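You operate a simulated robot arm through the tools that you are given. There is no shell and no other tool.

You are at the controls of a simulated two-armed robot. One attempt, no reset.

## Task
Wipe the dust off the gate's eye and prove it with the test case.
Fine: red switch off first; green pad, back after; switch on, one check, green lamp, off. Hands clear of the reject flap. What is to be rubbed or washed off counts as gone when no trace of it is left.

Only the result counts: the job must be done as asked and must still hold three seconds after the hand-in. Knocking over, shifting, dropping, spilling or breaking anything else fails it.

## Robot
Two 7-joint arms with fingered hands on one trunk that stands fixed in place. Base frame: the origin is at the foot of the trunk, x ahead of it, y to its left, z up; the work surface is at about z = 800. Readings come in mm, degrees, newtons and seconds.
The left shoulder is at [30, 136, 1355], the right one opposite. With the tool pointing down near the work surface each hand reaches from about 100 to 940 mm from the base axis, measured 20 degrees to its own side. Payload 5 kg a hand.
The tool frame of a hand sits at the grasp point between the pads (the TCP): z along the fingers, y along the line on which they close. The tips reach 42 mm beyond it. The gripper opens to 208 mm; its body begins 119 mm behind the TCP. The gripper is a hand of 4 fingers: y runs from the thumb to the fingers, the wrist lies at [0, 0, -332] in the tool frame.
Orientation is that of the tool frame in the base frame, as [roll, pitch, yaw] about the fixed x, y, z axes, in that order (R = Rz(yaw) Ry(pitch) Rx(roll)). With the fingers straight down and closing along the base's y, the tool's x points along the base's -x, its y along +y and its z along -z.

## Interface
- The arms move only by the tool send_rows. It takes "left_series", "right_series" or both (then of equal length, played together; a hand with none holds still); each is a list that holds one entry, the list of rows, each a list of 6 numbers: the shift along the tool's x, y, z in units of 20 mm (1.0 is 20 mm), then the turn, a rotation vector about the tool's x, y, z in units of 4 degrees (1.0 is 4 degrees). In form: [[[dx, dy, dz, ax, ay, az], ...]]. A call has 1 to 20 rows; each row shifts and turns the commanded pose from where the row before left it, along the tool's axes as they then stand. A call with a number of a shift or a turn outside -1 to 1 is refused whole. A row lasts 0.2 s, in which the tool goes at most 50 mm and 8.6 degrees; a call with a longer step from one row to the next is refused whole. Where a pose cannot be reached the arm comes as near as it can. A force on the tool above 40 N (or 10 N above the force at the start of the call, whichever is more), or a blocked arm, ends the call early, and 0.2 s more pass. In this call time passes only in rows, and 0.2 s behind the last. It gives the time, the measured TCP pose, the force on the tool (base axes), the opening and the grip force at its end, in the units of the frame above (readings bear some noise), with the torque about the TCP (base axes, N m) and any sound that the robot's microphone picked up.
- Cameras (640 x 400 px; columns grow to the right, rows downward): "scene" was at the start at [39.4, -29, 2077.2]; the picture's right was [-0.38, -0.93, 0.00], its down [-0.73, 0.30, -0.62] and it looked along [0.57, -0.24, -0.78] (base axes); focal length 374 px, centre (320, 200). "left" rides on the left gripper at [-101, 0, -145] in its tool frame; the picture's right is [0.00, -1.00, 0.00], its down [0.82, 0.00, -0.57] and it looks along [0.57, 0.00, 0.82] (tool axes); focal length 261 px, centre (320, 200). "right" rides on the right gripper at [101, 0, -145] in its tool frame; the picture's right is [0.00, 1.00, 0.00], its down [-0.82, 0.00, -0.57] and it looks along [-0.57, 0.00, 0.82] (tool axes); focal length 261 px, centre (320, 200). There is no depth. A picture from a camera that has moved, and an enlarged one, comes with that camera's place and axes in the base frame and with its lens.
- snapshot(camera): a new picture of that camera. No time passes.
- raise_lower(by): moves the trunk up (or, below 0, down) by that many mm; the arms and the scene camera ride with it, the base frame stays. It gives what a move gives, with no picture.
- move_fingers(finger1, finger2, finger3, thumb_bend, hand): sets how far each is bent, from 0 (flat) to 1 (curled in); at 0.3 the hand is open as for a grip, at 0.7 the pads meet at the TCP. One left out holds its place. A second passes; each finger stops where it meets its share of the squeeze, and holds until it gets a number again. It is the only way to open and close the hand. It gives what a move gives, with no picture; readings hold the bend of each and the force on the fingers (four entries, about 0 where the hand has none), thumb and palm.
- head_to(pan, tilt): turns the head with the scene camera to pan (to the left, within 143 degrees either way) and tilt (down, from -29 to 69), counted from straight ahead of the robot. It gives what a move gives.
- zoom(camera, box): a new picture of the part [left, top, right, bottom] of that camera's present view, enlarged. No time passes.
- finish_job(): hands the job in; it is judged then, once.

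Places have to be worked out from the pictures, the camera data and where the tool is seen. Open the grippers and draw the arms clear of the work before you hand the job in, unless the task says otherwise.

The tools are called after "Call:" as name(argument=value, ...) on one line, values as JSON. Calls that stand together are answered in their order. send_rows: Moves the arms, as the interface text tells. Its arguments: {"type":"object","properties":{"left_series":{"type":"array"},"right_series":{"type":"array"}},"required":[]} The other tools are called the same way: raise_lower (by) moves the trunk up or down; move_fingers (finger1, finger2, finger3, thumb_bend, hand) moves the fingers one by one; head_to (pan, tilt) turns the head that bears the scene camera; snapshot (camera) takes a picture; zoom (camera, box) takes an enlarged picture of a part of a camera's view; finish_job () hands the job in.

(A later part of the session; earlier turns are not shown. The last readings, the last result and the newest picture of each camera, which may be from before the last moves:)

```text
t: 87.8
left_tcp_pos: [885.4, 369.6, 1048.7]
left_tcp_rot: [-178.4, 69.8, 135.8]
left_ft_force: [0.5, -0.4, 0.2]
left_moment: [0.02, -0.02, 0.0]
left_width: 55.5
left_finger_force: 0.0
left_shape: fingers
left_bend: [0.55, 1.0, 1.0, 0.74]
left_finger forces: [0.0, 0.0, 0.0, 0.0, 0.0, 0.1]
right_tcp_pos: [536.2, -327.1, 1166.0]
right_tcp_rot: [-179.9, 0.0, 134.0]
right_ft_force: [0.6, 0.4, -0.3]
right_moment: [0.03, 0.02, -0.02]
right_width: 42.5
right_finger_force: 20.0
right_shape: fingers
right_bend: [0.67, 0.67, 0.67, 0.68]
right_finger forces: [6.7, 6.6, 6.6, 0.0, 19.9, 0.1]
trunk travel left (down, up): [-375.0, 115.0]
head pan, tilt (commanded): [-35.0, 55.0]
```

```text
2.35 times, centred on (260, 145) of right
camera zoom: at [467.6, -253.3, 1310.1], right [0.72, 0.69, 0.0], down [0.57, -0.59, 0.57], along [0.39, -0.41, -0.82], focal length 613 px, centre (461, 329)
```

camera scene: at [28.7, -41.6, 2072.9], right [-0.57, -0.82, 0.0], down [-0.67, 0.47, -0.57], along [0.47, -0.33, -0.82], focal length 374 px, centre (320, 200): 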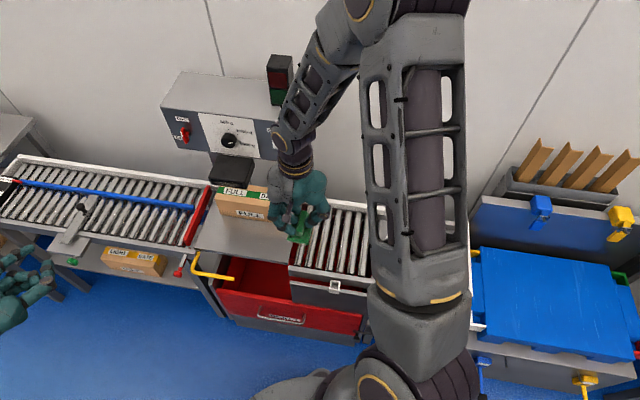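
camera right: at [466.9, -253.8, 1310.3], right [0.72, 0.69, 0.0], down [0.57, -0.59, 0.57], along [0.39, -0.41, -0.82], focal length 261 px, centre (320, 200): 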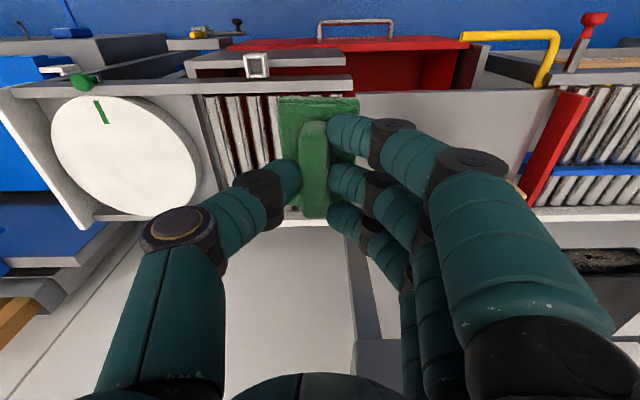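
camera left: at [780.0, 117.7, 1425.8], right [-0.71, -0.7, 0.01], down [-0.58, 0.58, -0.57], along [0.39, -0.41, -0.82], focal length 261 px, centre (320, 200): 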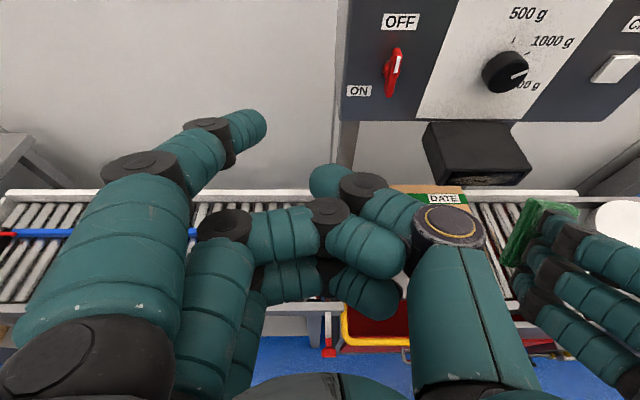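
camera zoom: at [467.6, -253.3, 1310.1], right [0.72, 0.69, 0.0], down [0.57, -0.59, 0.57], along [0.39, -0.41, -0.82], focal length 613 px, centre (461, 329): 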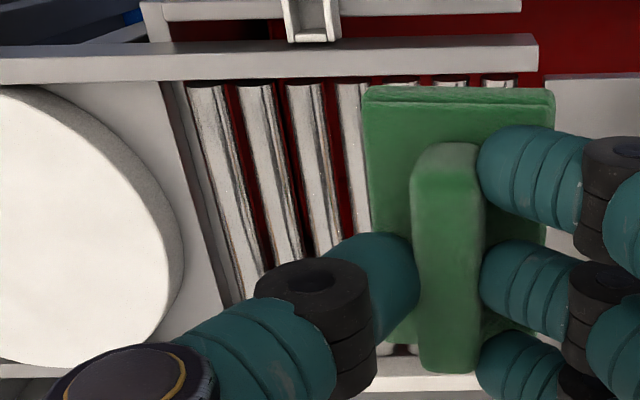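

Rollers are spaced 40 mm, running from n≈625 to 885; the pad laid across (long axis along the conveyor) would rest on three of them. I yaw the right hand 90° for that.

Call:
send_rows(right_series=[[[0, 0, 0, 0, 0, -1], [0, 0, 0, 0, 0, -1], [0, 0, 0, 0, 0, -1], [0, 0, 0, 0, 0, -1], [0, 0, 0, 0, 0, -1], [0, 0, 0, 0, 0, -1], [0, 0, 0, 0, 0, -1], [0, 0, 0, 0, 0, -1], [0, 0, 0, 0, 0, -1], [0, 0, 0, 0, 0, -1], [0, 0, 0, 0, 0, -1], [0, 0, 0, 0, 0, -1], [0, 0, 0, 0, 0, -1], [0, 0, 0, 0, 0, -1], [0, 0, 0, 0, 0, -1], [0, 0, 0, 0, 0, -1], [0, 0, 0, 0, 0, -1], [0, 0, 0, 0, 0, -1], [0, 0, 0, 0, 0, -1], [0, 0, 0, 0, 0, -1]]])

Call:
send_rows(right_series=[[[0, 0, 0, 0, 0, -1], [0, 0, 0, 0, 0, -1], [0, 0, 0, 0, 0, -0.47]]])

Call:
snapshot(camera="right")

Call:
snapshot(camera="scene")

```text
t: 92.0
left_tcp_pos: [885.0, 369.5, 1049.5]
left_tcp_rot: [-178.4, 69.8, 135.8]
left_ft_force: [0.1, -0.7, 0.2]
left_moment: [0.03, 0.0, 0.02]
left_width: 55.6
left_finger_force: 0.0
left_shape: fingers
left_bend: [0.55, 1.0, 1.0, 0.74]
left_finger forces: [0.0, 0.1, 0.0, 0.1, 0.1, 0.0]
right_tcp_pos: [534.8, -326.8, 1164.6]
right_tcp_rot: [179.9, 0.0, -145.9]
right_ft_force: [0.6, -0.4, -0.2]
right_moment: [0.02, 0.02, 0.02]
right_width: 42.8
right_finger_force: 19.5
right_shape: fingers
right_bend: [0.67, 0.67, 0.67, 0.68]
right_finger forces: [6.6, 6.7, 6.5, 0.0, 19.9, 0.0]
trunk travel left (down, up): [-375.0, 115.0]
head pan, tilt (commanded): [-35.0, 55.0]
```

```text
t: 92.8
left_tcp_pos: [885.2, 370.5, 1049.3]
left_tcp_rot: [-178.4, 69.8, 135.9]
left_ft_force: [-0.7, -0.2, 0.4]
left_moment: [-0.04, 0.02, 0.01]
left_width: 55.8
left_finger_force: 0.1
left_shape: fingers
left_bend: [0.55, 1.0, 1.0, 0.74]
left_finger forces: [0.0, 0.1, 0.0, 0.0, 0.0, 0.1]
right_tcp_pos: [535.5, -326.6, 1165.1]
right_tcp_rot: [-180.0, 0.1, -136.1]
right_ft_force: [0.3, 0.5, -1.1]
right_moment: [-0.03, 0.04, -0.03]
right_width: 42.7
right_finger_force: 19.9
right_shape: fingers
right_bend: [0.67, 0.67, 0.67, 0.68]
right_finger forces: [6.6, 6.7, 6.6, 0.0, 19.8, 0.0]
trunk travel left (down, up): [-375.0, 115.0]
head pan, tilt (commanded): [-35.0, 55.0]
```

```text
taken
camera right: at [464.1, -397.4, 1307.7], right [-0.69, 0.72, 0.0], down [0.59, 0.56, 0.57], along [0.41, 0.4, -0.82], focal length 261 px, centre (320, 200)
```

right: 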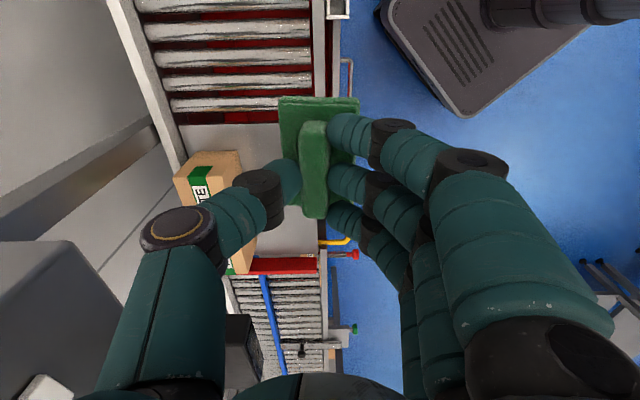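

```text
taken
camera scene: at [29.0, -41.4, 2072.9], right [-0.57, -0.82, 0.0], down [-0.67, 0.47, -0.57], along [0.47, -0.33, -0.82], focal length 374 px, centre (320, 200)
```

scene: 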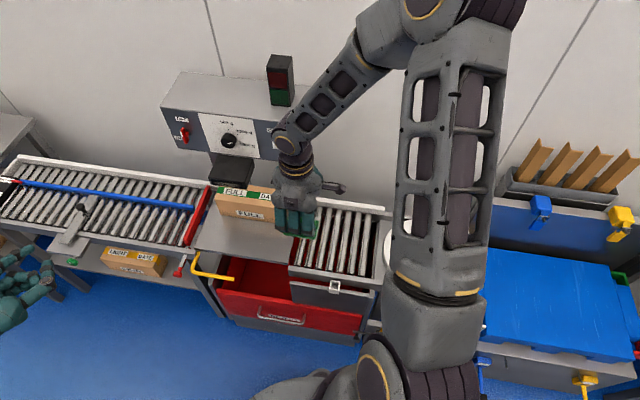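

The yaw is right. I move the pad over rollers 1–3 and descend to a bit above them.

Call:
send_rows(right_series=[[[0.1, -0.83, 0, 0, 0, 0], [0.1, -0.83, 0, 0, 0, 0], [0.1, -0.83, 0, 0, 0, 0], [0.1, -0.83, 0, 0, 0, 0], [0.1, -0.83, 0, 0, 0, 0], [0, 0, 1, 0, 0, 0], [0, 0, 1, 0, 0, 0], [0, 0, 1, 0, 0, 0], [0, 0, 1, 0, 0, 0], [0, 0, 1, 0, 0, 0], [0, 0, 1, 0, 0, 0], [0, 0, 1, 0, 0, 0], [0, 0, 1, 0, 0, 0], [0, 0, 1, 0, 0, 0], [0, 0, 1, 0, 0, 0], [0, 0, 1, 0, 0, 0], [0, 0, 1, 0, 0, 0]]])

Call:
snapshot(camera="right")

Call:
snapshot(camera="scene")

Call:
zoom(camera="scene", box=[250, 170, 400, 310])

```text
t: 96.4
left_tcp_pos: [886.3, 368.3, 1048.9]
left_tcp_rot: [-178.3, 69.8, 135.9]
left_ft_force: [0.1, 0.5, -1.2]
left_moment: [-0.02, 0.0, -0.01]
left_width: 55.7
left_finger_force: 0.0
left_shape: fingers
left_bend: [0.55, 1.0, 1.0, 0.74]
left_finger forces: [0.0, 0.0, 0.1, 0.0, 0.0, 0.1]
right_tcp_pos: [584.9, -394.2, 925.1]
right_tcp_rot: [180.0, 0.1, -136.2]
right_ft_force: [-0.2, -0.8, 0.4]
right_moment: [0.09, 0.1, 0.02]
right_width: 42.5
right_finger_force: 19.6
right_shape: fingers
right_bend: [0.67, 0.67, 0.67, 0.68]
right_finger forces: [6.5, 6.5, 6.6, 0.0, 19.8, 0.0]
trunk travel left (down, up): [-375.0, 115.0]
head pan, tilt (commanded): [-35.0, 55.0]
```

```text
taken
camera right: at [513.2, -463.7, 1069.6], right [-0.69, 0.72, 0.0], down [0.6, 0.56, 0.57], along [0.41, 0.4, -0.82], focal length 261 px, centre (320, 200)
```

right: 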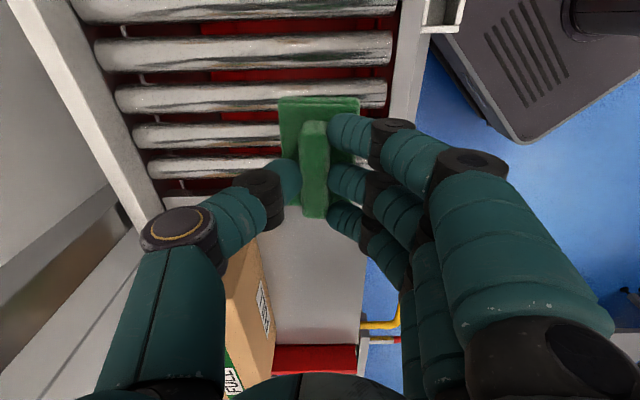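

```text
taken
camera scene: at [29.6, -41.6, 2072.9], right [-0.57, -0.82, 0.0], down [-0.67, 0.47, -0.57], along [0.47, -0.33, -0.82], focal length 374 px, centre (320, 200)
```

scene: 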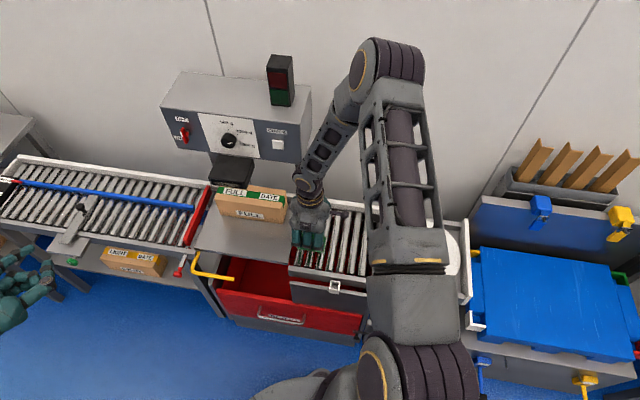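

```text
2.86 times, centred on (325, 240) of scene
camera zoom: at [29.6, -41.6, 2072.9], right [-0.57, -0.82, 0.0], down [-0.67, 0.47, -0.57], along [0.47, -0.33, -0.82], focal length 1070 px, centre (306, 86)
```

zoom: 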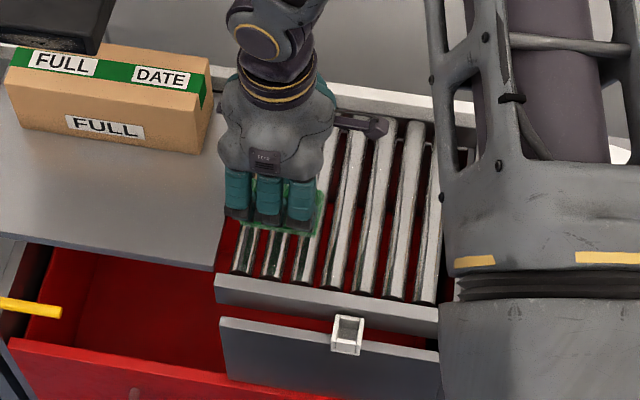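

The pad is centred over rollers 1–3 (tops near z 800). I lower slowly until it touches.

Call:
send_rows(right_series=[[[0, 0, 0.9, 0, 0, 0], [0, 0, 0.6, 0, 0, 0]]])

Call:
send_rows(right_series=[[[0, 0, 0.2, 0, 0, 0], [0, 0, 0.2, 0, 0, 0]]])

Call:
zoom(camera="right", box=[230, 60, 430, 250])

```text
t: 97.0
left_tcp_pos: [885.5, 368.9, 1048.1]
left_tcp_rot: [-178.4, 69.8, 135.8]
left_ft_force: [0.4, 0.5, 1.0]
left_moment: [0.04, -0.02, 0.0]
left_width: 55.7
left_finger_force: 0.0
left_shape: fingers
left_bend: [0.55, 1.0, 1.0, 0.74]
left_finger forces: [0.1, 0.0, 0.0, 0.1, 0.1, 0.0]
right_tcp_pos: [584.4, -394.6, 896.6]
right_tcp_rot: [179.9, 0.0, -136.2]
right_ft_force: [1.2, -0.9, -0.9]
right_moment: [0.04, 0.04, -0.01]
right_width: 42.7
right_finger_force: 19.7
right_shape: fingers
right_bend: [0.67, 0.67, 0.67, 0.68]
right_finger forces: [6.6, 6.5, 6.6, 0.0, 19.8, 0.0]
trunk travel left (down, up): [-375.0, 115.0]
head pan, tilt (commanded): [-35.0, 55.0]
```

```text
t: 97.6
left_tcp_pos: [884.6, 369.6, 1048.5]
left_tcp_rot: [-178.4, 69.8, 135.8]
left_ft_force: [0.4, -0.2, 0.8]
left_moment: [0.02, 0.01, 0.0]
left_width: 55.7
left_finger_force: 0.0
left_shape: fingers
left_bend: [0.55, 1.0, 1.0, 0.74]
left_finger forces: [0.1, 0.0, 0.1, 0.0, 0.1, 0.0]
right_tcp_pos: [586.6, -393.6, 888.3]
right_tcp_rot: [179.9, 0.1, -136.2]
right_ft_force: [-0.2, 1.0, -1.1]
right_moment: [-0.01, 0.02, -0.02]
right_width: 42.9
right_finger_force: 19.8
right_shape: fingers
right_bend: [0.67, 0.67, 0.67, 0.68]
right_finger forces: [6.6, 6.4, 6.6, 0.0, 19.8, 0.1]
trunk travel left (down, up): [-375.0, 115.0]
head pan, tilt (commanded): [-35.0, 55.0]
```

```text
2.11 times, centred on (330, 155) of right
camera zoom: at [513.7, -463.8, 1032.0], right [-0.69, 0.72, 0.0], down [0.59, 0.56, 0.57], along [0.41, 0.4, -0.82], focal length 549 px, centre (299, 295)
```

zoom: 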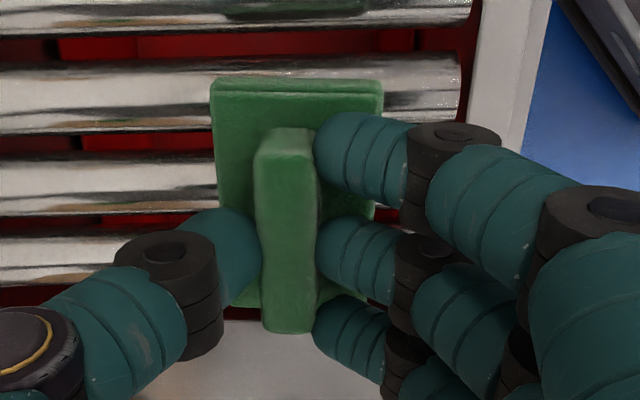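

Still free. I lower further in small steps.

Call:
send_rows(right_series=[[[0, 0, 0.15, 0, 0, 0], [0, 0, 0.15, 0, 0, 0]]])

Call:
send_rows(right_series=[[[0, 0, 0.12, 0, 0, 0]]])

```text
t: 98.2
left_tcp_pos: [885.2, 369.1, 1048.8]
left_tcp_rot: [-178.4, 69.8, 135.7]
left_ft_force: [-0.4, 0.7, 0.5]
left_moment: [0.02, 0.01, -0.01]
left_width: 55.7
left_finger_force: 0.0
left_shape: fingers
left_bend: [0.55, 1.0, 1.0, 0.74]
left_finger forces: [0.0, 0.1, 0.1, 0.1, 0.1, 0.0]
right_tcp_pos: [585.1, -393.8, 880.4]
right_tcp_rot: [179.9, 0.0, -136.0]
right_ft_force: [0.5, -0.7, -1.8]
right_moment: [0.02, -0.01, 0.04]
right_width: 42.6
right_finger_force: 20.1
right_shape: fingers
right_bend: [0.67, 0.67, 0.67, 0.68]
right_finger forces: [6.7, 6.5, 6.6, 0.1, 19.7, 0.1]
trunk travel left (down, up): [-375.0, 115.0]
head pan, tilt (commanded): [-35.0, 55.0]
```

```text
t: 98.6
left_tcp_pos: [884.9, 368.2, 1049.1]
left_tcp_rot: [-178.4, 69.8, 135.9]
left_ft_force: [-0.1, 0.8, -0.3]
left_moment: [-0.04, 0.0, -0.03]
left_width: 55.5
left_finger_force: 0.0
left_shape: fingers
left_bend: [0.55, 1.0, 1.0, 0.74]
left_finger forces: [0.0, 0.0, 0.0, 0.1, 0.0, 0.0]
right_tcp_pos: [585.0, -393.1, 878.8]
right_tcp_rot: [179.9, -0.1, -136.3]
right_ft_force: [0.4, 0.1, -0.7]
right_moment: [-0.02, 0.03, 0.0]
right_width: 42.7
right_finger_force: 19.5
right_shape: fingers
right_bend: [0.67, 0.67, 0.67, 0.68]
right_finger forces: [6.5, 6.4, 6.5, 0.0, 19.8, 0.0]
trunk travel left (down, up): [-375.0, 115.0]
head pan, tilt (commanded): [-35.0, 55.0]
```

Call:
send_rows(right_series=[[[0, 0, 0.1, 0, 0, 0], [0, 0, 0.1, 0, 0, 0]]])

Call:
zoom(camera="right", box=[230, 60, 430, 250])

```text
t: 99.2
left_tcp_pos: [884.1, 369.5, 1048.9]
left_tcp_rot: [-178.4, 69.8, 135.8]
left_ft_force: [0.1, 0.2, 0.1]
left_moment: [-0.03, 0.02, 0.0]
left_width: 55.8
left_finger_force: 0.1
left_shape: fingers
left_bend: [0.55, 1.0, 1.0, 0.74]
left_finger forces: [0.1, 0.1, 0.0, 0.0, 0.0, 0.0]
right_tcp_pos: [585.4, -393.2, 874.5]
right_tcp_rot: [-179.9, 0.1, -136.2]
right_ft_force: [-0.4, -0.1, 5.7]
right_moment: [-0.2, -0.14, -0.01]
right_width: 42.6
right_finger_force: 22.9
right_shape: fingers
right_bend: [0.67, 0.67, 0.67, 0.68]
right_finger forces: [7.8, 7.7, 7.8, 0.0, 23.0, 0.0]
trunk travel left (down, up): [-375.0, 115.0]
head pan, tilt (commanded): [-35.0, 55.0]
```

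```text
2.11 times, centred on (330, 155) of right
camera zoom: at [513.4, -463.4, 1018.5], right [-0.69, 0.72, 0.0], down [0.59, 0.56, 0.57], along [0.41, 0.4, -0.82], focal length 549 px, centre (299, 295)
```

zoom: 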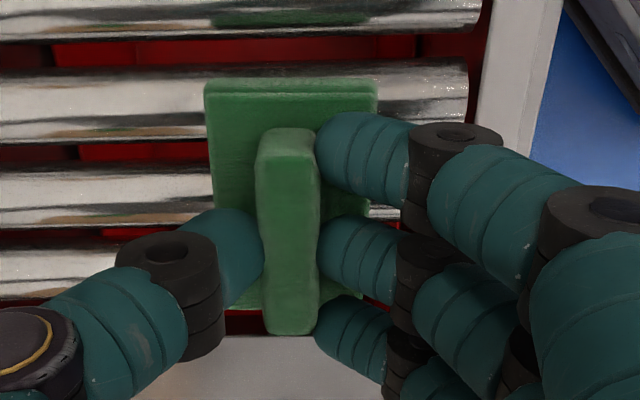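

Contact at TCP z≈875 with 5.7 N and little moment: the pad sits flat on the rollers. I ease up 1 mm and open the fingers gently.

Call:
send_rows(right_series=[[[0, 0, -0.05, 0, 0, 0]]])

Call:
move_fingers(hand="right", finger1=0.6, finger2=0.6, finger3=0.6, thumb_bend=0.6)

Call:
zoom(camera="right", box=[230, 60, 430, 250])

```text
t: 99.6
left_tcp_pos: [885.3, 368.7, 1049.0]
left_tcp_rot: [-178.5, 69.8, 135.8]
left_ft_force: [-0.7, -0.2, -0.2]
left_moment: [0.0, -0.04, -0.03]
left_width: 55.6
left_finger_force: 0.0
left_shape: fingers
left_bend: [0.55, 1.0, 1.0, 0.74]
left_finger forces: [0.0, 0.0, 0.0, 0.1, 0.1, 0.1]
right_tcp_pos: [585.0, -392.8, 875.8]
right_tcp_rot: [-180.0, 0.0, -136.2]
right_ft_force: [0.8, 0.4, 4.7]
right_moment: [-0.16, -0.13, -0.02]
right_width: 42.4
right_finger_force: 22.4
right_shape: fingers
right_bend: [0.67, 0.67, 0.67, 0.68]
right_finger forces: [7.5, 7.4, 7.5, 0.0, 22.8, 0.1]
trunk travel left (down, up): [-375.0, 115.0]
head pan, tilt (commanded): [-35.0, 55.0]
```

```text
t: 100.6
left_tcp_pos: [884.5, 369.7, 1048.6]
left_tcp_rot: [-178.3, 69.8, 135.8]
left_ft_force: [0.3, 0.3, 1.0]
left_moment: [-0.02, -0.03, 0.01]
left_width: 55.6
left_finger_force: 0.0
left_shape: fingers
left_bend: [0.55, 1.0, 1.0, 0.74]
left_finger forces: [0.0, 0.0, 0.0, 0.0, 0.1, 0.0]
right_tcp_pos: [584.7, -394.0, 874.9]
right_tcp_rot: [179.8, 0.0, -136.2]
right_ft_force: [0.6, 0.5, -0.6]
right_moment: [0.0, -0.01, 0.0]
right_width: 70.5
right_finger_force: 0.0
right_shape: fingers
right_bend: [0.6, 0.6, 0.6, 0.6]
right_finger forces: [0.0, 0.0, 0.0, 0.1, 0.1, 0.0]
trunk travel left (down, up): [-375.0, 115.0]
head pan, tilt (commanded): [-35.0, 55.0]
```

```text
2.11 times, centred on (330, 155) of right
camera zoom: at [513.2, -463.4, 1018.6], right [-0.69, 0.72, 0.0], down [0.59, 0.56, 0.57], along [0.41, 0.4, -0.82], focal length 549 px, centre (299, 295)
```

zoom: 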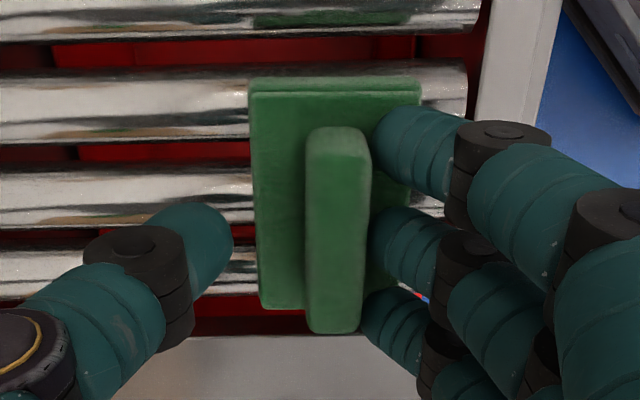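

The pad slid about 18 mm toward the robot along the rollers while opening but rests flat. I open wider and lift the right hand away.

Call:
move_fingers(hand="right", finger1=0.5, finger2=0.5, finger3=0.5, thumb_bend=0.55)

Call:
zoom(camera="right", box=[230, 60, 430, 250])

```text
t: 101.6
left_tcp_pos: [884.8, 368.3, 1048.8]
left_tcp_rot: [-178.4, 69.8, 135.9]
left_ft_force: [-0.7, -0.3, -0.5]
left_moment: [-0.02, -0.03, -0.03]
left_width: 55.8
left_finger_force: 0.0
left_shape: fingers
left_bend: [0.55, 1.0, 1.0, 0.74]
left_finger forces: [0.0, 0.0, 0.0, 0.0, 0.0, 0.0]
right_tcp_pos: [585.7, -393.6, 875.1]
right_tcp_rot: [179.9, -0.1, -136.2]
right_ft_force: [-0.3, -0.1, 0.4]
right_moment: [0.0, -0.05, 0.02]
right_width: 106.9
right_finger_force: 0.0
right_shape: fingers
right_bend: [0.5, 0.5, 0.5, 0.55]
right_finger forces: [0.0, 0.0, 0.0, 0.0, 0.0, 0.0]
trunk travel left (down, up): [-375.0, 115.0]
head pan, tilt (commanded): [-35.0, 55.0]
```

```text
2.11 times, centred on (330, 155) of right
camera zoom: at [513.3, -463.5, 1018.6], right [-0.69, 0.72, 0.0], down [0.59, 0.56, 0.57], along [0.41, 0.4, -0.82], focal length 549 px, centre (299, 295)
```

zoom: 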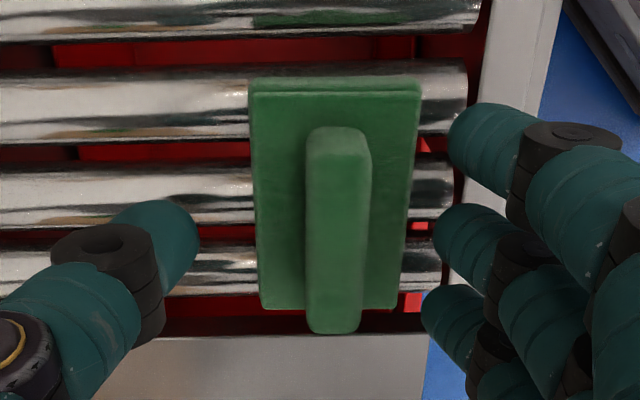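

The pad stays put, centred at about (575,-386) with the handle along the conveyor. I raise the right hand and move it off to the right over the disc.

Call:
send_rows(right_series=[[[0, 0, -0.5, 0, 0, 0], [0, 0, -1, 0, 0, 0], [0, 0, -1, 0, 0, 0], [0, 0, -1, 0, 0, 0], [0, 0, -1, 0, 0, 0], [0, 0, -1, 0, 0, 0], [0, 0, -1, 0, 0, 0], [0, 0, -1, 0, 0, 0], [0, 0, -1, 0, 0, 0], [0, 0, -1, 0, 0, 0], [0, 0, -1, 0, 0, 0], [0, 0, -1, 0, 0, 0], [0, 0, -1, 0, 0, 0]]])

Call:
snapshot(camera="right")

Call:
send_rows(right_series=[[[1, 0.25, 0, 0, 0, 0], [1, 0.25, 0, 0, 0, 0], [1, 0.25, 0, 0, 0, 0], [1, 0.25, 0, 0, 0, 0], [1, 0.25, 0, 0, 0, 0], [1, 0.25, 0, 0, 0, 0], [1, 0.25, 0, 0, 0, 0], [1, 0.25, 0, 0, 0, 0], [1, 0.25, 0, 0, 0, 0], [1, 0.25, 0, 0, 0, 0], [1, 0.25, 0, 0, 0, 0], [1, 0.25, 0, 0, 0, 0], [1, 0.25, 0, 0, 0, 0], [1, 0.25, 0, 0, 0, 0], [1, 0.25, 0, 0, 0, 0], [1, 0.25, 0, 0, 0, 0], [1, 0.25, 0, 0, 0, 0], [1, 0.25, 0, 0, 0, 0], [1, 0.25, 0, 0, 0, 0], [1, 0.25, 0, 0, 0, 0]]])

Call:
snapshot(camera="scene")

```text
t: 104.4
left_tcp_pos: [884.9, 369.6, 1048.1]
left_tcp_rot: [-178.4, 69.9, 135.8]
left_ft_force: [-0.4, -0.5, 0.0]
left_moment: [0.02, -0.03, 0.04]
left_width: 55.7
left_finger_force: 0.0
left_shape: fingers
left_bend: [0.55, 1.0, 1.0, 0.74]
left_finger forces: [0.0, 0.0, 0.1, 0.0, 0.0, 0.0]
right_tcp_pos: [586.4, -393.7, 1124.4]
right_tcp_rot: [179.9, 0.0, -136.2]
right_ft_force: [-0.1, -0.1, 0.1]
right_moment: [0.02, -0.06, 0.0]
right_width: 106.9
right_finger_force: 0.0
right_shape: fingers
right_bend: [0.5, 0.5, 0.5, 0.55]
right_finger forces: [0.1, 0.0, 0.0, 0.1, 0.0, 0.0]
trunk travel left (down, up): [-375.0, 115.0]
head pan, tilt (commanded): [-35.0, 55.0]
```

```text
taken
camera right: at [513.6, -463.4, 1268.4], right [-0.69, 0.72, 0.0], down [0.59, 0.57, 0.57], along [0.41, 0.4, -0.82], focal length 261 px, centre (320, 200)
```

right: 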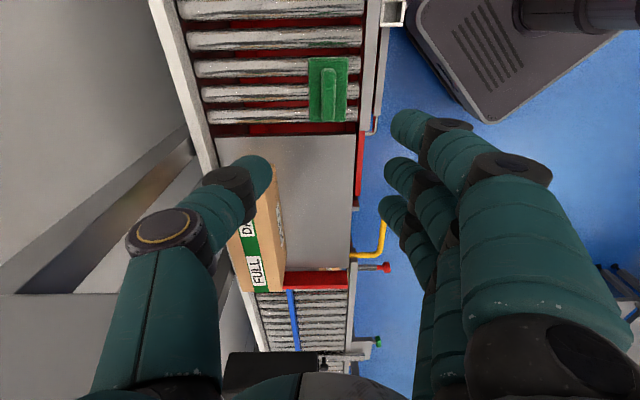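

```text
t: 108.6
left_tcp_pos: [884.6, 370.2, 1049.5]
left_tcp_rot: [-178.6, 69.8, 135.8]
left_ft_force: [-0.5, -0.2, 0.6]
left_moment: [0.03, 0.03, 0.03]
left_width: 55.8
left_finger_force: 0.1
left_shape: fingers
left_bend: [0.55, 1.0, 1.0, 0.74]
left_finger forces: [0.1, 0.0, 0.0, 0.0, 0.0, 0.1]
right_tcp_pos: [227.6, -598.8, 1124.5]
right_tcp_rot: [179.9, 0.1, -136.1]
right_ft_force: [-0.3, -0.3, 0.4]
right_moment: [0.03, -0.02, -0.03]
right_width: 107.1
right_finger_force: 0.2
right_shape: fingers
right_bend: [0.5, 0.5, 0.5, 0.55]
right_finger forces: [0.0, 0.0, 0.1, 0.0, 0.0, 0.0]
trunk travel left (down, up): [-375.0, 115.0]
head pan, tilt (commanded): [-35.0, 55.0]
```

```text
taken
camera scene: at [27.6, -42.1, 2072.9], right [-0.57, -0.82, 0.0], down [-0.67, 0.47, -0.57], along [0.47, -0.33, -0.82], focal length 374 px, centre (320, 200)
```

scene: 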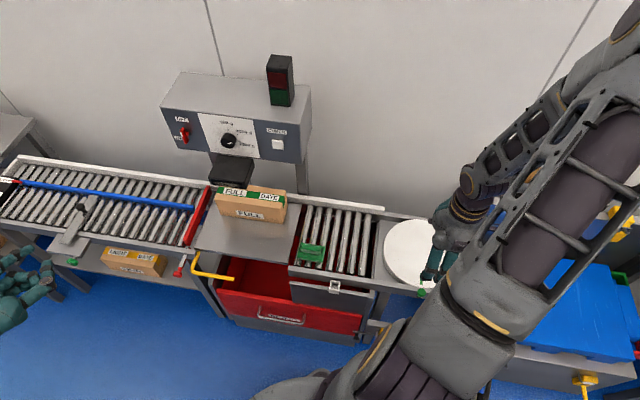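

The pad rests on the rollers and the right arm is out of the way. I pitch the left hand back to pointing down while raising it, and open its fingers.

Call:
send_rows(left_series=[[[-0.519, -0.539, -0.05, 0, 0.972, 0], [-0.514, -0.539, -0.085, 0, 0.972, 0], [-0.507, -0.539, -0.12, 0, 0.972, 0], [-0.498, -0.539, -0.154, 0, 0.972, 0], [-0.486, -0.539, -0.188, 0, 0.972, 0], [-0.472, -0.539, -0.22, 0, 0.972, 0], [-0.456, -0.539, -0.252, 0, 0.972, 0], [-0.438, -0.539, -0.282, 0, 0.972, 0], [-0.418, -0.539, -0.312, 0, 0.972, 0], [-0.396, -0.539, -0.339, 0, 0.972, 0], [-0.372, -0.539, -0.365, 0, 0.972, 0], [-0.347, -0.539, -0.389, 0, 0.972, 0], [-0.319, -0.539, -0.412, 0, 0.972, 0], [-0.291, -0.539, -0.433, 0, 0.972, 0], [-0.26, -0.539, -0.451, 0, 0.972, 0], [-0.229, -0.539, -0.468, 0, 0.972, 0], [-0.197, -0.539, -0.483, 0, 0.972, 0], [-0.164, -0.539, -0.495, 0, 0.972, 0]]])

Call:
move_fingers(hand="left", finger1=0.5, finger2=0.5, finger3=0.5, thumb_bend=0.5)

Call:
send_rows(left_series=[[[0, 0, 0, 0, 0, -1], [0, 0, 0, 0, 0, -1], [0, 0, 0, 0, 0, -1], [0, 0, 0, 0, 0, -1], [0, 0, 0, 0, 0, -1], [0, 0, 0, 0, 0, -1], [0, 0, 0, 0, 0, -1], [0, 0, 0, 0, 0, -1], [0, 0, 0, 0, 0, -1], [0, 0, 0, 0, 0, -1], [0, 0, 0, 0, 0, -1], [0, 0, 0, 0, 0, -1], [0, 0, 0, 0, 0, -1], [0, 0, 0, 0, 0, -1], [0, 0, 0, 0, 0, -1], [0, 0, 0, 0, 0, -1], [0, 0, 0, 0, 0, -1], [0, 0, 0, 0, 0, -1], [0, 0, 0, 0, 0, -1], [0, 0, 0, 0, 0, -1]]])

Call:
head_to(pan=-20, tilt=50)

Call:
snapshot(camera="scene")

```text
t: 112.4
left_tcp_pos: [781.1, 197.8, 1230.6]
left_tcp_rot: [-179.6, -0.5, 134.5]
left_ft_force: [-0.6, 0.4, -0.6]
left_moment: [0.02, -0.01, 0.0]
left_width: 55.6
left_finger_force: 0.0
left_shape: fingers
left_bend: [0.55, 1.0, 1.0, 0.74]
left_finger forces: [0.0, 0.0, 0.0, 0.0, 0.0, 0.0]
right_tcp_pos: [229.2, -599.0, 1124.3]
right_tcp_rot: [179.9, 0.2, -136.1]
right_ft_force: [-0.3, 0.0, 0.0]
right_moment: [0.09, -0.03, -0.03]
right_width: 107.1
right_finger_force: 0.0
right_shape: fingers
right_bend: [0.5, 0.5, 0.5, 0.55]
right_finger forces: [0.0, 0.0, 0.1, 0.1, 0.0, 0.1]
trunk travel left (down, up): [-375.0, 115.0]
head pan, tilt (commanded): [-35.0, 55.0]
```

```text
t: 113.4
left_tcp_pos: [781.9, 197.7, 1230.4]
left_tcp_rot: [-179.5, -0.2, 134.4]
left_ft_force: [-0.2, -0.3, -0.5]
left_moment: [-0.02, 0.0, 0.01]
left_width: 119.6
left_finger_force: 0.1
left_shape: fingers
left_bend: [0.5, 0.5, 0.5, 0.5]
left_finger forces: [0.0, 0.1, 0.1, 0.0, 0.0, 0.0]
right_tcp_pos: [229.6, -599.1, 1124.6]
right_tcp_rot: [179.9, 0.1, -136.2]
right_ft_force: [0.0, 0.1, 0.0]
right_moment: [0.03, 0.01, -0.02]
right_width: 107.2
right_finger_force: 0.1
right_shape: fingers
right_bend: [0.5, 0.5, 0.5, 0.55]
right_finger forces: [0.1, 0.1, 0.0, 0.0, 0.0, 0.1]
trunk travel left (down, up): [-375.0, 115.0]
head pan, tilt (commanded): [-35.0, 55.0]
```

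```text
t: 117.6
left_tcp_pos: [779.5, 200.1, 1232.8]
left_tcp_rot: [179.9, -0.6, -145.6]
left_ft_force: [0.0, -0.3, -0.3]
left_moment: [0.01, 0.0, -0.01]
left_width: 119.6
left_finger_force: 0.0
left_shape: fingers
left_bend: [0.5, 0.5, 0.5, 0.5]
left_finger forces: [0.0, 0.1, 0.0, 0.0, 0.1, 0.0]
right_tcp_pos: [229.1, -598.8, 1124.9]
right_tcp_rot: [179.9, 0.0, -136.2]
right_ft_force: [-0.1, 0.4, 0.0]
right_moment: [-0.01, -0.03, -0.04]
right_width: 107.1
right_finger_force: 0.0
right_shape: fingers
right_bend: [0.5, 0.5, 0.5, 0.55]
right_finger forces: [0.0, 0.0, 0.0, 0.0, 0.0, 0.0]
trunk travel left (down, up): [-375.0, 115.0]
head pan, tilt (commanded): [-35.0, 55.0]
```

```text
t: 118.4
left_tcp_pos: [779.7, 199.7, 1232.3]
left_tcp_rot: [179.8, -0.5, -145.6]
left_ft_force: [-0.5, 0.3, 0.7]
left_moment: [0.04, 0.01, 0.02]
left_width: 119.4
left_finger_force: 0.1
left_shape: fingers
left_bend: [0.5, 0.5, 0.5, 0.5]
left_finger forces: [0.0, 0.0, 0.1, 0.0, 0.0, 0.0]
right_tcp_pos: [228.6, -598.8, 1125.5]
right_tcp_rot: [179.9, -0.1, -136.2]
right_ft_force: [0.7, 0.9, -0.6]
right_moment: [0.02, -0.02, 0.02]
right_width: 107.0
right_finger_force: 0.0
right_shape: fingers
right_bend: [0.5, 0.5, 0.5, 0.55]
right_finger forces: [0.0, 0.0, 0.1, 0.0, 0.0, 0.0]
trunk travel left (down, up): [-375.0, 115.0]
head pan, tilt (commanded): [-20.0, 50.0]
```

```text
taken
camera scene: at [41.9, -26.8, 2079.4], right [-0.34, -0.94, 0.0], down [-0.72, 0.26, -0.64], along [0.6, -0.22, -0.77], focal length 374 px, centre (320, 200)
```

scene: 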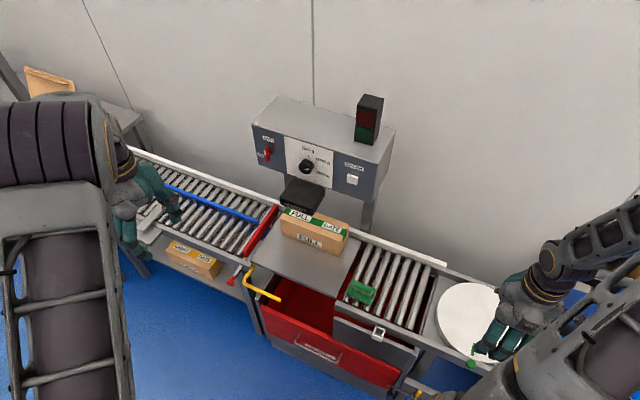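

I finish the yaw and travel toward the pad in two stages, watching for clearance.

Call:
send_rows(left_series=[[[0, 0, 0, 0, 0, -0.8], [0, 0, 0, 0, 0, -0.8], [0, 0, 0, 0, 0, -0.75], [0.9875, -0.502, 0, 0, 0, 0], [0.9875, -0.502, 0, 0, 0, 0], [0.9875, -0.502, 0, 0, 0, 0], [0.9875, -0.502, 0, 0, 0, 0], [0.9875, -0.502, 0, 0, 0, 0], [0.9875, -0.502, 0, 0, 0, 0], [0.9875, -0.502, 0, 0, 0, 0], [0.9875, -0.502, 0, 0, 0, 0], [0.9875, -0.502, 0, 0, 0, 0], [0.9875, -0.502, 0, 0, 0, 0], [0.9875, -0.502, 0, 0, 0, 0], [0.9875, -0.502, 0, 0, 0, 0], [0.9875, -0.502, 0, 0, 0, 0], [0.9875, -0.502, 0, 0, 0, 0]]])

Call:
snapshot(camera="scene")

Call:
snapshot(camera="left")

```text
t: 122.0
left_tcp_pos: [675.4, -95.1, 1235.1]
left_tcp_rot: [179.8, -0.5, -136.2]
left_ft_force: [0.0, -0.5, 0.1]
left_moment: [0.0, -0.01, 0.01]
left_width: 119.7
left_finger_force: 0.1
left_shape: fingers
left_bend: [0.5, 0.5, 0.5, 0.5]
left_finger forces: [0.0, 0.1, 0.1, 0.0, 0.1, 0.1]
right_tcp_pos: [229.2, -598.9, 1124.7]
right_tcp_rot: [179.9, 0.1, -136.1]
right_ft_force: [-0.1, -0.1, -0.5]
right_moment: [0.03, 0.0, 0.02]
right_width: 107.3
right_finger_force: 0.0
right_shape: fingers
right_bend: [0.5, 0.5, 0.5, 0.55]
right_finger forces: [0.0, 0.0, 0.1, 0.1, 0.1, 0.0]
trunk travel left (down, up): [-375.0, 115.0]
head pan, tilt (commanded): [-20.0, 50.0]
```

```text
taken
camera scene: at [41.2, -28.5, 2079.4], right [-0.34, -0.94, 0.0], down [-0.72, 0.26, -0.64], along [0.6, -0.22, -0.77], focal length 374 px, centre (320, 200)
```

scene: 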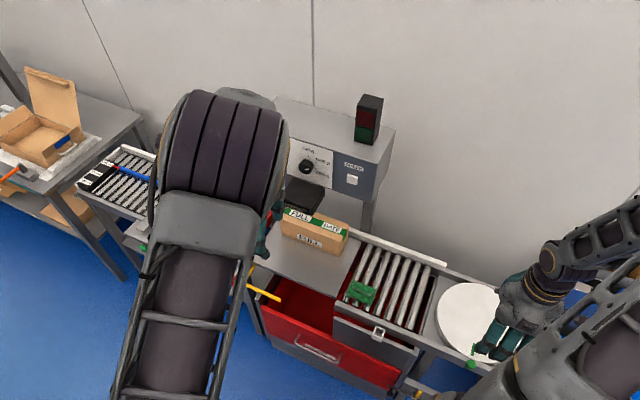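

```text
taken
camera left: at [750.5, -23.4, 1379.2], right [0.7, -0.72, 0.0], down [-0.58, -0.57, 0.58], along [-0.42, -0.4, -0.82], focal length 261 px, centre (320, 200)
```

left: 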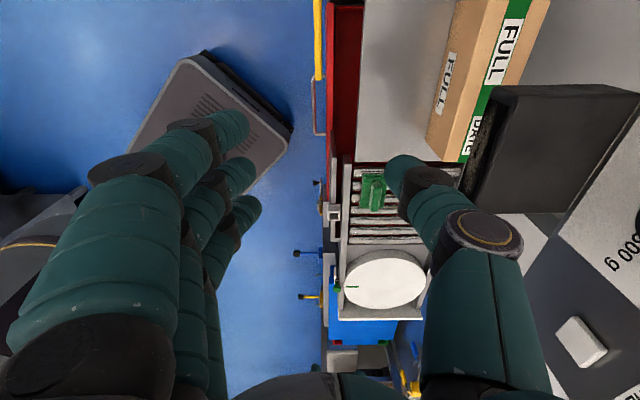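

Clearance to the black box is about 80 mm. I continue to above the pad.

Call:
send_rows(left_series=[[[0.98, -0.502, 0, 0, 0, 0], [0.98, -0.502, 0, 0, 0, 0], [0.98, -0.502, 0, 0, 0, 0], [0.98, -0.502, 0, 0, 0, 0], [0.98, -0.502, 0, 0, 0, 0], [0.98, -0.502, 0, 0, 0, 0], [0.98, -0.502, 0, 0, 0, 0], [0.98, -0.502, 0, 0, 0, 0], [0.98, -0.502, 0, 0, 0, 0], [0.98, -0.502, 0, 0, 0, 0], [0.98, -0.502, 0, 0, 0, 0], [0.98, -0.502, 0, 0, 0, 0], [0.98, -0.502, 0, 0, 0, 0], [0.98, -0.502, 0, 0, 0, 0]]])

Call:
snapshot(camera="scene")

Call:
snapshot(camera="left")

```text
t: 125.0
left_tcp_pos: [575.8, -384.0, 1236.6]
left_tcp_rot: [179.8, -0.5, -136.2]
left_ft_force: [0.1, -0.2, 0.4]
left_moment: [0.06, 0.02, -0.02]
left_width: 119.7
left_finger_force: 0.2
left_shape: fingers
left_bend: [0.5, 0.5, 0.5, 0.5]
left_finger forces: [0.0, 0.0, 0.0, 0.1, 0.0, 0.1]
right_tcp_pos: [228.8, -598.5, 1124.3]
right_tcp_rot: [179.9, 0.1, -136.1]
right_ft_force: [-0.8, 0.0, 0.8]
right_moment: [0.04, 0.0, 0.01]
right_width: 107.1
right_finger_force: 0.0
right_shape: fingers
right_bend: [0.5, 0.5, 0.5, 0.55]
right_finger forces: [0.1, 0.0, 0.0, 0.1, 0.0, 0.1]
trunk travel left (down, up): [-375.0, 115.0]
head pan, tilt (commanded): [-20.0, 50.0]
```

```text
taken
camera scene: at [41.4, -28.3, 2079.4], right [-0.34, -0.94, 0.0], down [-0.72, 0.26, -0.64], along [0.6, -0.22, -0.77], focal length 374 px, centre (320, 200)
```

scene: 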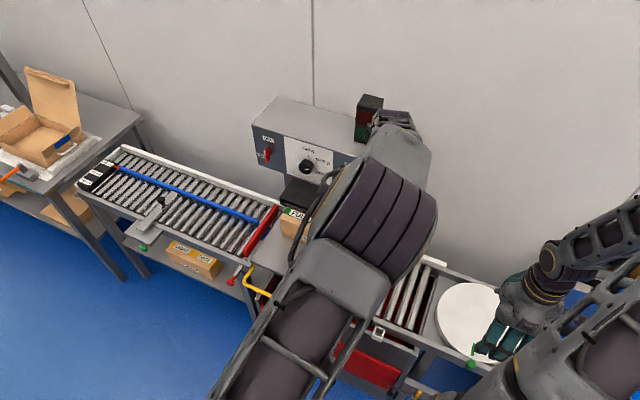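

```text
taken
camera left: at [649.6, -314.3, 1380.6], right [0.7, -0.72, 0.0], down [-0.58, -0.57, 0.58], along [-0.42, -0.4, -0.82], focal length 261 px, centre (320, 200)
```

left: 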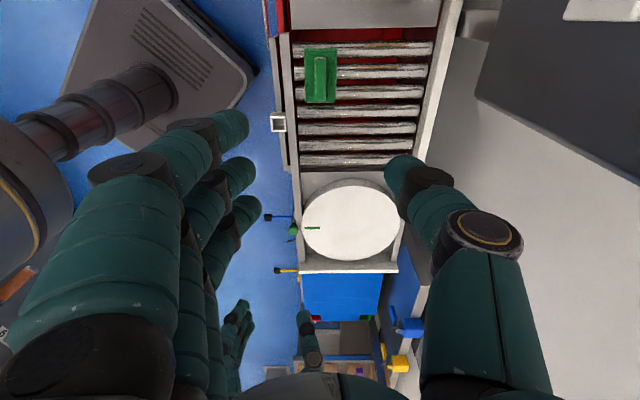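

The left hand is right above the pad. I zoom the left camera to refine the pad's position before descending.

Call:
zoom(camera="left", box=[260, 20, 400, 140])

```text
3.33 times, centred on (330, 80) of left
camera zoom: at [649.6, -314.3, 1380.6], right [0.7, -0.72, 0.0], down [-0.58, -0.57, 0.58], along [-0.42, -0.4, -0.82], focal length 869 px, centre (287, 600)
```

zoom: 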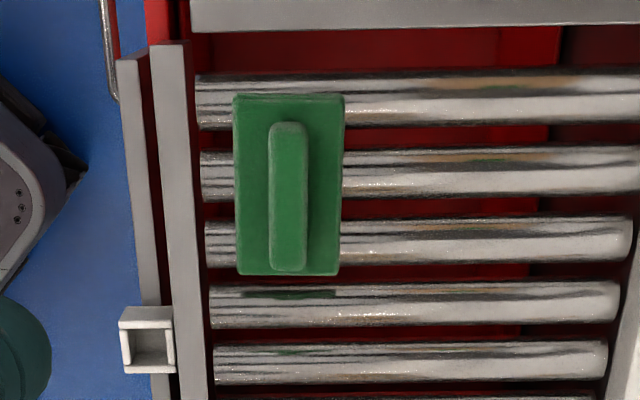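

Alignment is within 2 mm. I descend to z≈900 over the pad.

Call:
send_rows(left_series=[[[0, -0.06, 1, 0, 0, 0], [0, 0, 1, 0, 0, 0], [0, 0, 1, 0, 0, 0], [0, 0, 1, 0, 0, 0], [0, 0, 1, 0, 0, 0], [0, 0, 1, 0, 0, 0], [0, 0, 1, 0, 0, 0], [0, 0, 1, 0, 0, 0], [0, 0, 1, 0, 0, 0], [0, 0, 1, 0, 0, 0], [0, 0, 1, 0, 0, 0], [0, 0, 1, 0, 0, 0], [0, 0, 1, 0, 0, 0], [0, 0, 1, 0, 0, 0], [0, 0, 1, 0, 0, 0], [0, 0, 1, 0, 0, 0]]])

Call:
snapshot(camera="left")

Call:
snapshot(camera="scene")

```text
t: 128.4
left_tcp_pos: [572.7, -386.9, 915.2]
left_tcp_rot: [179.9, -0.5, -136.1]
left_ft_force: [0.5, -0.9, 0.0]
left_moment: [0.07, 0.07, 0.0]
left_width: 119.6
left_finger_force: 0.1
left_shape: fingers
left_bend: [0.5, 0.5, 0.5, 0.5]
left_finger forces: [0.0, 0.0, 0.1, 0.0, 0.0, 0.0]
right_tcp_pos: [229.1, -600.1, 1125.5]
right_tcp_rot: [180.0, 0.1, -136.3]
right_ft_force: [0.4, 0.3, 0.4]
right_moment: [0.03, 0.02, 0.0]
right_width: 106.9
right_finger_force: 0.1
right_shape: fingers
right_bend: [0.5, 0.5, 0.5, 0.55]
right_finger forces: [0.0, 0.0, 0.0, 0.0, 0.0, 0.0]
trunk travel left (down, up): [-375.0, 115.0]
head pan, tilt (commanded): [-20.0, 50.0]
```

```text
taken
camera left: at [647.7, -316.3, 1060.9], right [0.69, -0.72, 0.0], down [-0.58, -0.57, 0.58], along [-0.42, -0.4, -0.82], focal length 261 px, centre (320, 200)
```

left: 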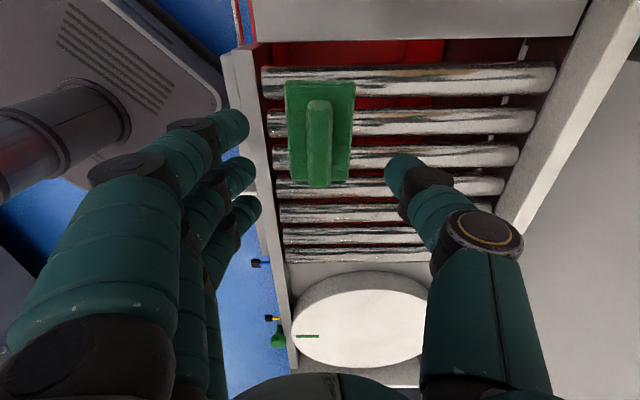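

```text
taken
camera scene: at [42.3, -27.7, 2079.4], right [-0.34, -0.94, 0.0], down [-0.72, 0.26, -0.64], along [0.6, -0.22, -0.77], focal length 374 px, centre (320, 200)
```

scene: 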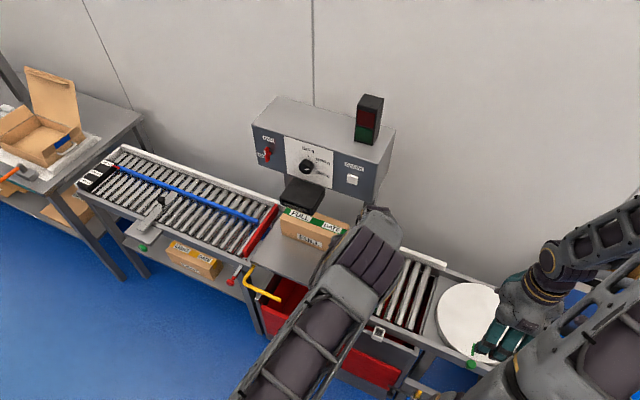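

Well centred. I descend to z≈876 and pre-close the fingers.

Call:
send_rows(left_series=[[[-0.1, 0, 0.9, 0, 0, 0], [-0.1, 0, 0.9, 0, 0, 0], [0, 0, 0.18, 0, 0, 0]]])

Call:
move_fingers(hand="left", finger1=0.62, finger2=0.62, finger3=0.62, thumb_bend=0.62)

Call:
zoom(camera="left", box=[220, 60, 420, 250])

```text
t: 129.2
left_tcp_pos: [576.0, -382.6, 877.0]
left_tcp_rot: [179.8, -0.5, -136.4]
left_ft_force: [-0.1, -0.4, 0.3]
left_moment: [0.0, 0.01, 0.02]
left_width: 119.9
left_finger_force: 0.0
left_shape: fingers
left_bend: [0.5, 0.5, 0.5, 0.5]
left_finger forces: [0.0, 0.1, 0.0, 0.0, 0.0, 0.0]
right_tcp_pos: [228.5, -599.0, 1122.8]
right_tcp_rot: [179.9, -0.1, -136.3]
right_ft_force: [-1.0, 0.2, -0.2]
right_moment: [0.01, 0.01, -0.02]
right_width: 107.0
right_finger_force: 0.0
right_shape: fingers
right_bend: [0.5, 0.5, 0.5, 0.55]
right_finger forces: [0.0, 0.1, 0.0, 0.1, 0.0, 0.0]
trunk travel left (down, up): [-375.0, 115.0]
head pan, tilt (commanded): [-20.0, 50.0]
```

```text
t: 130.2
left_tcp_pos: [576.6, -382.4, 876.9]
left_tcp_rot: [179.7, -0.5, -136.2]
left_ft_force: [0.3, 0.1, -0.1]
left_moment: [0.02, 0.04, -0.01]
left_width: 62.6
left_finger_force: 0.0
left_shape: fingers
left_bend: [0.62, 0.62, 0.62, 0.62]
left_finger forces: [0.0, 0.0, 0.1, 0.0, 0.0, 0.0]
right_tcp_pos: [228.2, -599.1, 1125.4]
right_tcp_rot: [179.8, 0.0, -136.2]
right_ft_force: [0.2, -0.3, 0.3]
right_moment: [-0.02, -0.01, 0.01]
right_width: 106.9
right_finger_force: 0.2
right_shape: fingers
right_bend: [0.5, 0.5, 0.5, 0.55]
right_finger forces: [0.0, 0.0, 0.0, 0.0, 0.0, 0.0]
trunk travel left (down, up): [-375.0, 115.0]
head pan, tilt (commanded): [-20.0, 50.0]
```

```text
2.11 times, centred on (320, 155) of left
camera zoom: at [650.3, -312.0, 1021.7], right [0.69, -0.72, 0.0], down [-0.58, -0.57, 0.58], along [-0.42, -0.4, -0.82], focal length 549 px, centre (320, 295)
```

zoom: 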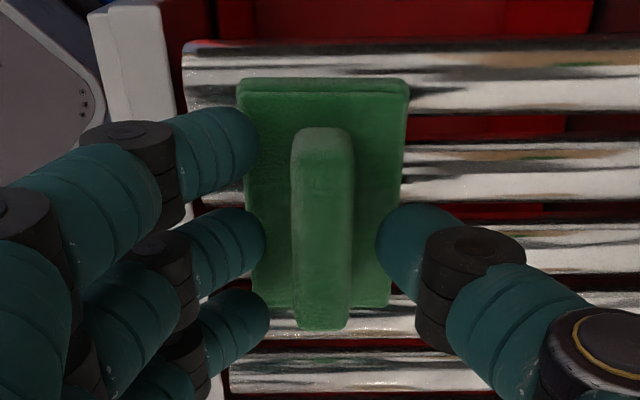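

Fingers are evenly placed beside the grip, no contact yet. I close onto it.

Call:
move_fingers(hand="left", finger1=0.74, finger2=0.74, finger3=0.74, thumb_bend=0.74)

Call:
zoom(camera="left", box=[220, 60, 420, 250])

```text
t: 131.2
left_tcp_pos: [574.8, -382.0, 877.7]
left_tcp_rot: [179.8, -0.5, -136.2]
left_ft_force: [0.0, 0.0, 0.1]
left_moment: [0.02, -0.01, 0.03]
left_width: 42.8
left_finger_force: 23.8
left_shape: fingers
left_bend: [0.67, 0.67, 0.67, 0.68]
left_finger forces: [8.0, 8.0, 8.0, 0.0, 24.2, 0.1]
right_tcp_pos: [228.9, -597.9, 1124.6]
right_tcp_rot: [179.9, 0.0, -136.3]
right_ft_force: [-0.5, 0.7, -0.6]
right_moment: [-0.01, 0.02, 0.02]
right_width: 107.3
right_finger_force: 0.0
right_shape: fingers
right_bend: [0.5, 0.5, 0.5, 0.55]
right_finger forces: [0.1, 0.0, 0.1, 0.1, 0.1, 0.0]
trunk travel left (down, up): [-375.0, 115.0]
head pan, tilt (commanded): [-20.0, 50.0]
```

```text
2.11 times, centred on (320, 155) of left
camera zoom: at [650.3, -312.1, 1021.6], right [0.69, -0.72, 0.0], down [-0.58, -0.57, 0.58], along [-0.42, -0.4, -0.82], focal length 549 px, centre (320, 295)
```

zoom: 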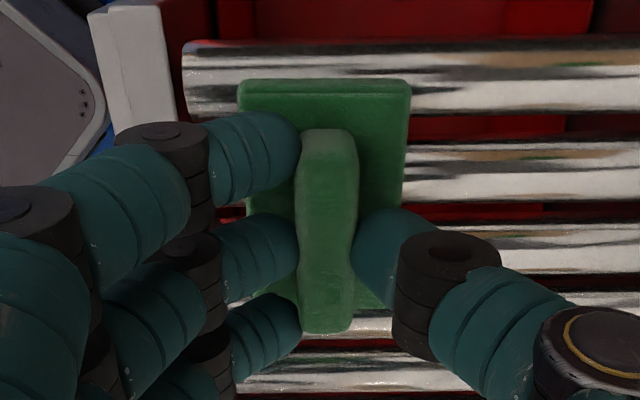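

Firm even grip (8/8/8 and 24 N). I lift the pad straight up.

Call:
send_rows(left_series=[[[0, 0, -0.3, 0, 0, 0], [0, 0, -0.6, 0, 0, 0], [0, 0, -1, 0, 0, 0], [0, 0, -1, 0, 0, 0], [0, 0, -1, 0, 0, 0], [0, 0, -1, 0, 0, 0], [0, 0, -1, 0, 0, 0], [0, 0, -1, 0, 0, 0], [0, 0, -1, 0, 0, 0], [0, 0, -1, 0, 0, 0], [0, 0, -1, 0, 0, 0], [0, 0, -1, 0, 0, 0], [0, 0, -1, 0, 0, 0], [0, 0, -1, 0, 0, 0], [0, 0, -1, 0, 0, 0], [0, 0, -1, 0, 0, 0], [0, 0, -1, 0, 0, 0], [0, 0, -1, 0, 0, 0], [0, 0, -1, 0, 0, 0], [0, 0, -1, 0, 0, 0]]])

Call:
snapshot(camera="left")

```text
t: 135.4
left_tcp_pos: [580.7, -381.3, 1254.1]
left_tcp_rot: [179.8, -0.4, -136.3]
left_ft_force: [-0.7, 0.5, -0.9]
left_moment: [-0.02, -0.05, 0.01]
left_width: 42.8
left_finger_force: 23.8
left_shape: fingers
left_bend: [0.67, 0.67, 0.67, 0.68]
left_finger forces: [8.0, 7.9, 8.0, 0.0, 24.0, 0.0]
right_tcp_pos: [229.1, -598.1, 1125.2]
right_tcp_rot: [180.0, 0.0, -136.2]
right_ft_force: [-0.4, -1.1, 0.2]
right_moment: [-0.01, -0.02, 0.0]
right_width: 107.0
right_finger_force: 0.0
right_shape: fingers
right_bend: [0.5, 0.5, 0.5, 0.55]
right_finger forces: [0.0, 0.1, 0.1, 0.0, 0.1, 0.0]
trunk travel left (down, up): [-375.0, 115.0]
head pan, tilt (commanded): [-20.0, 50.0]
```

```text
taken
camera left: at [655.1, -311.1, 1398.9], right [0.7, -0.72, 0.0], down [-0.58, -0.57, 0.58], along [-0.42, -0.4, -0.82], focal length 261 px, centre (320, 200)
```

left: 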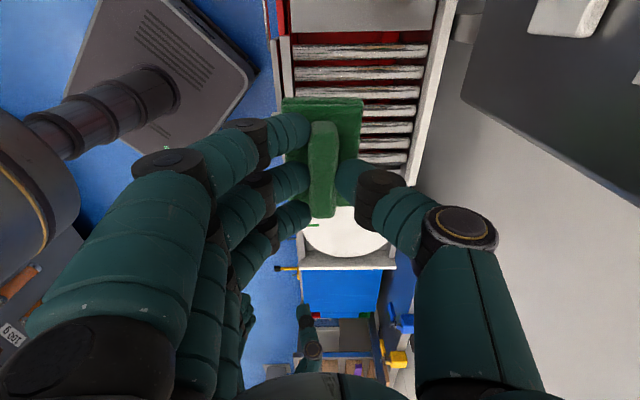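

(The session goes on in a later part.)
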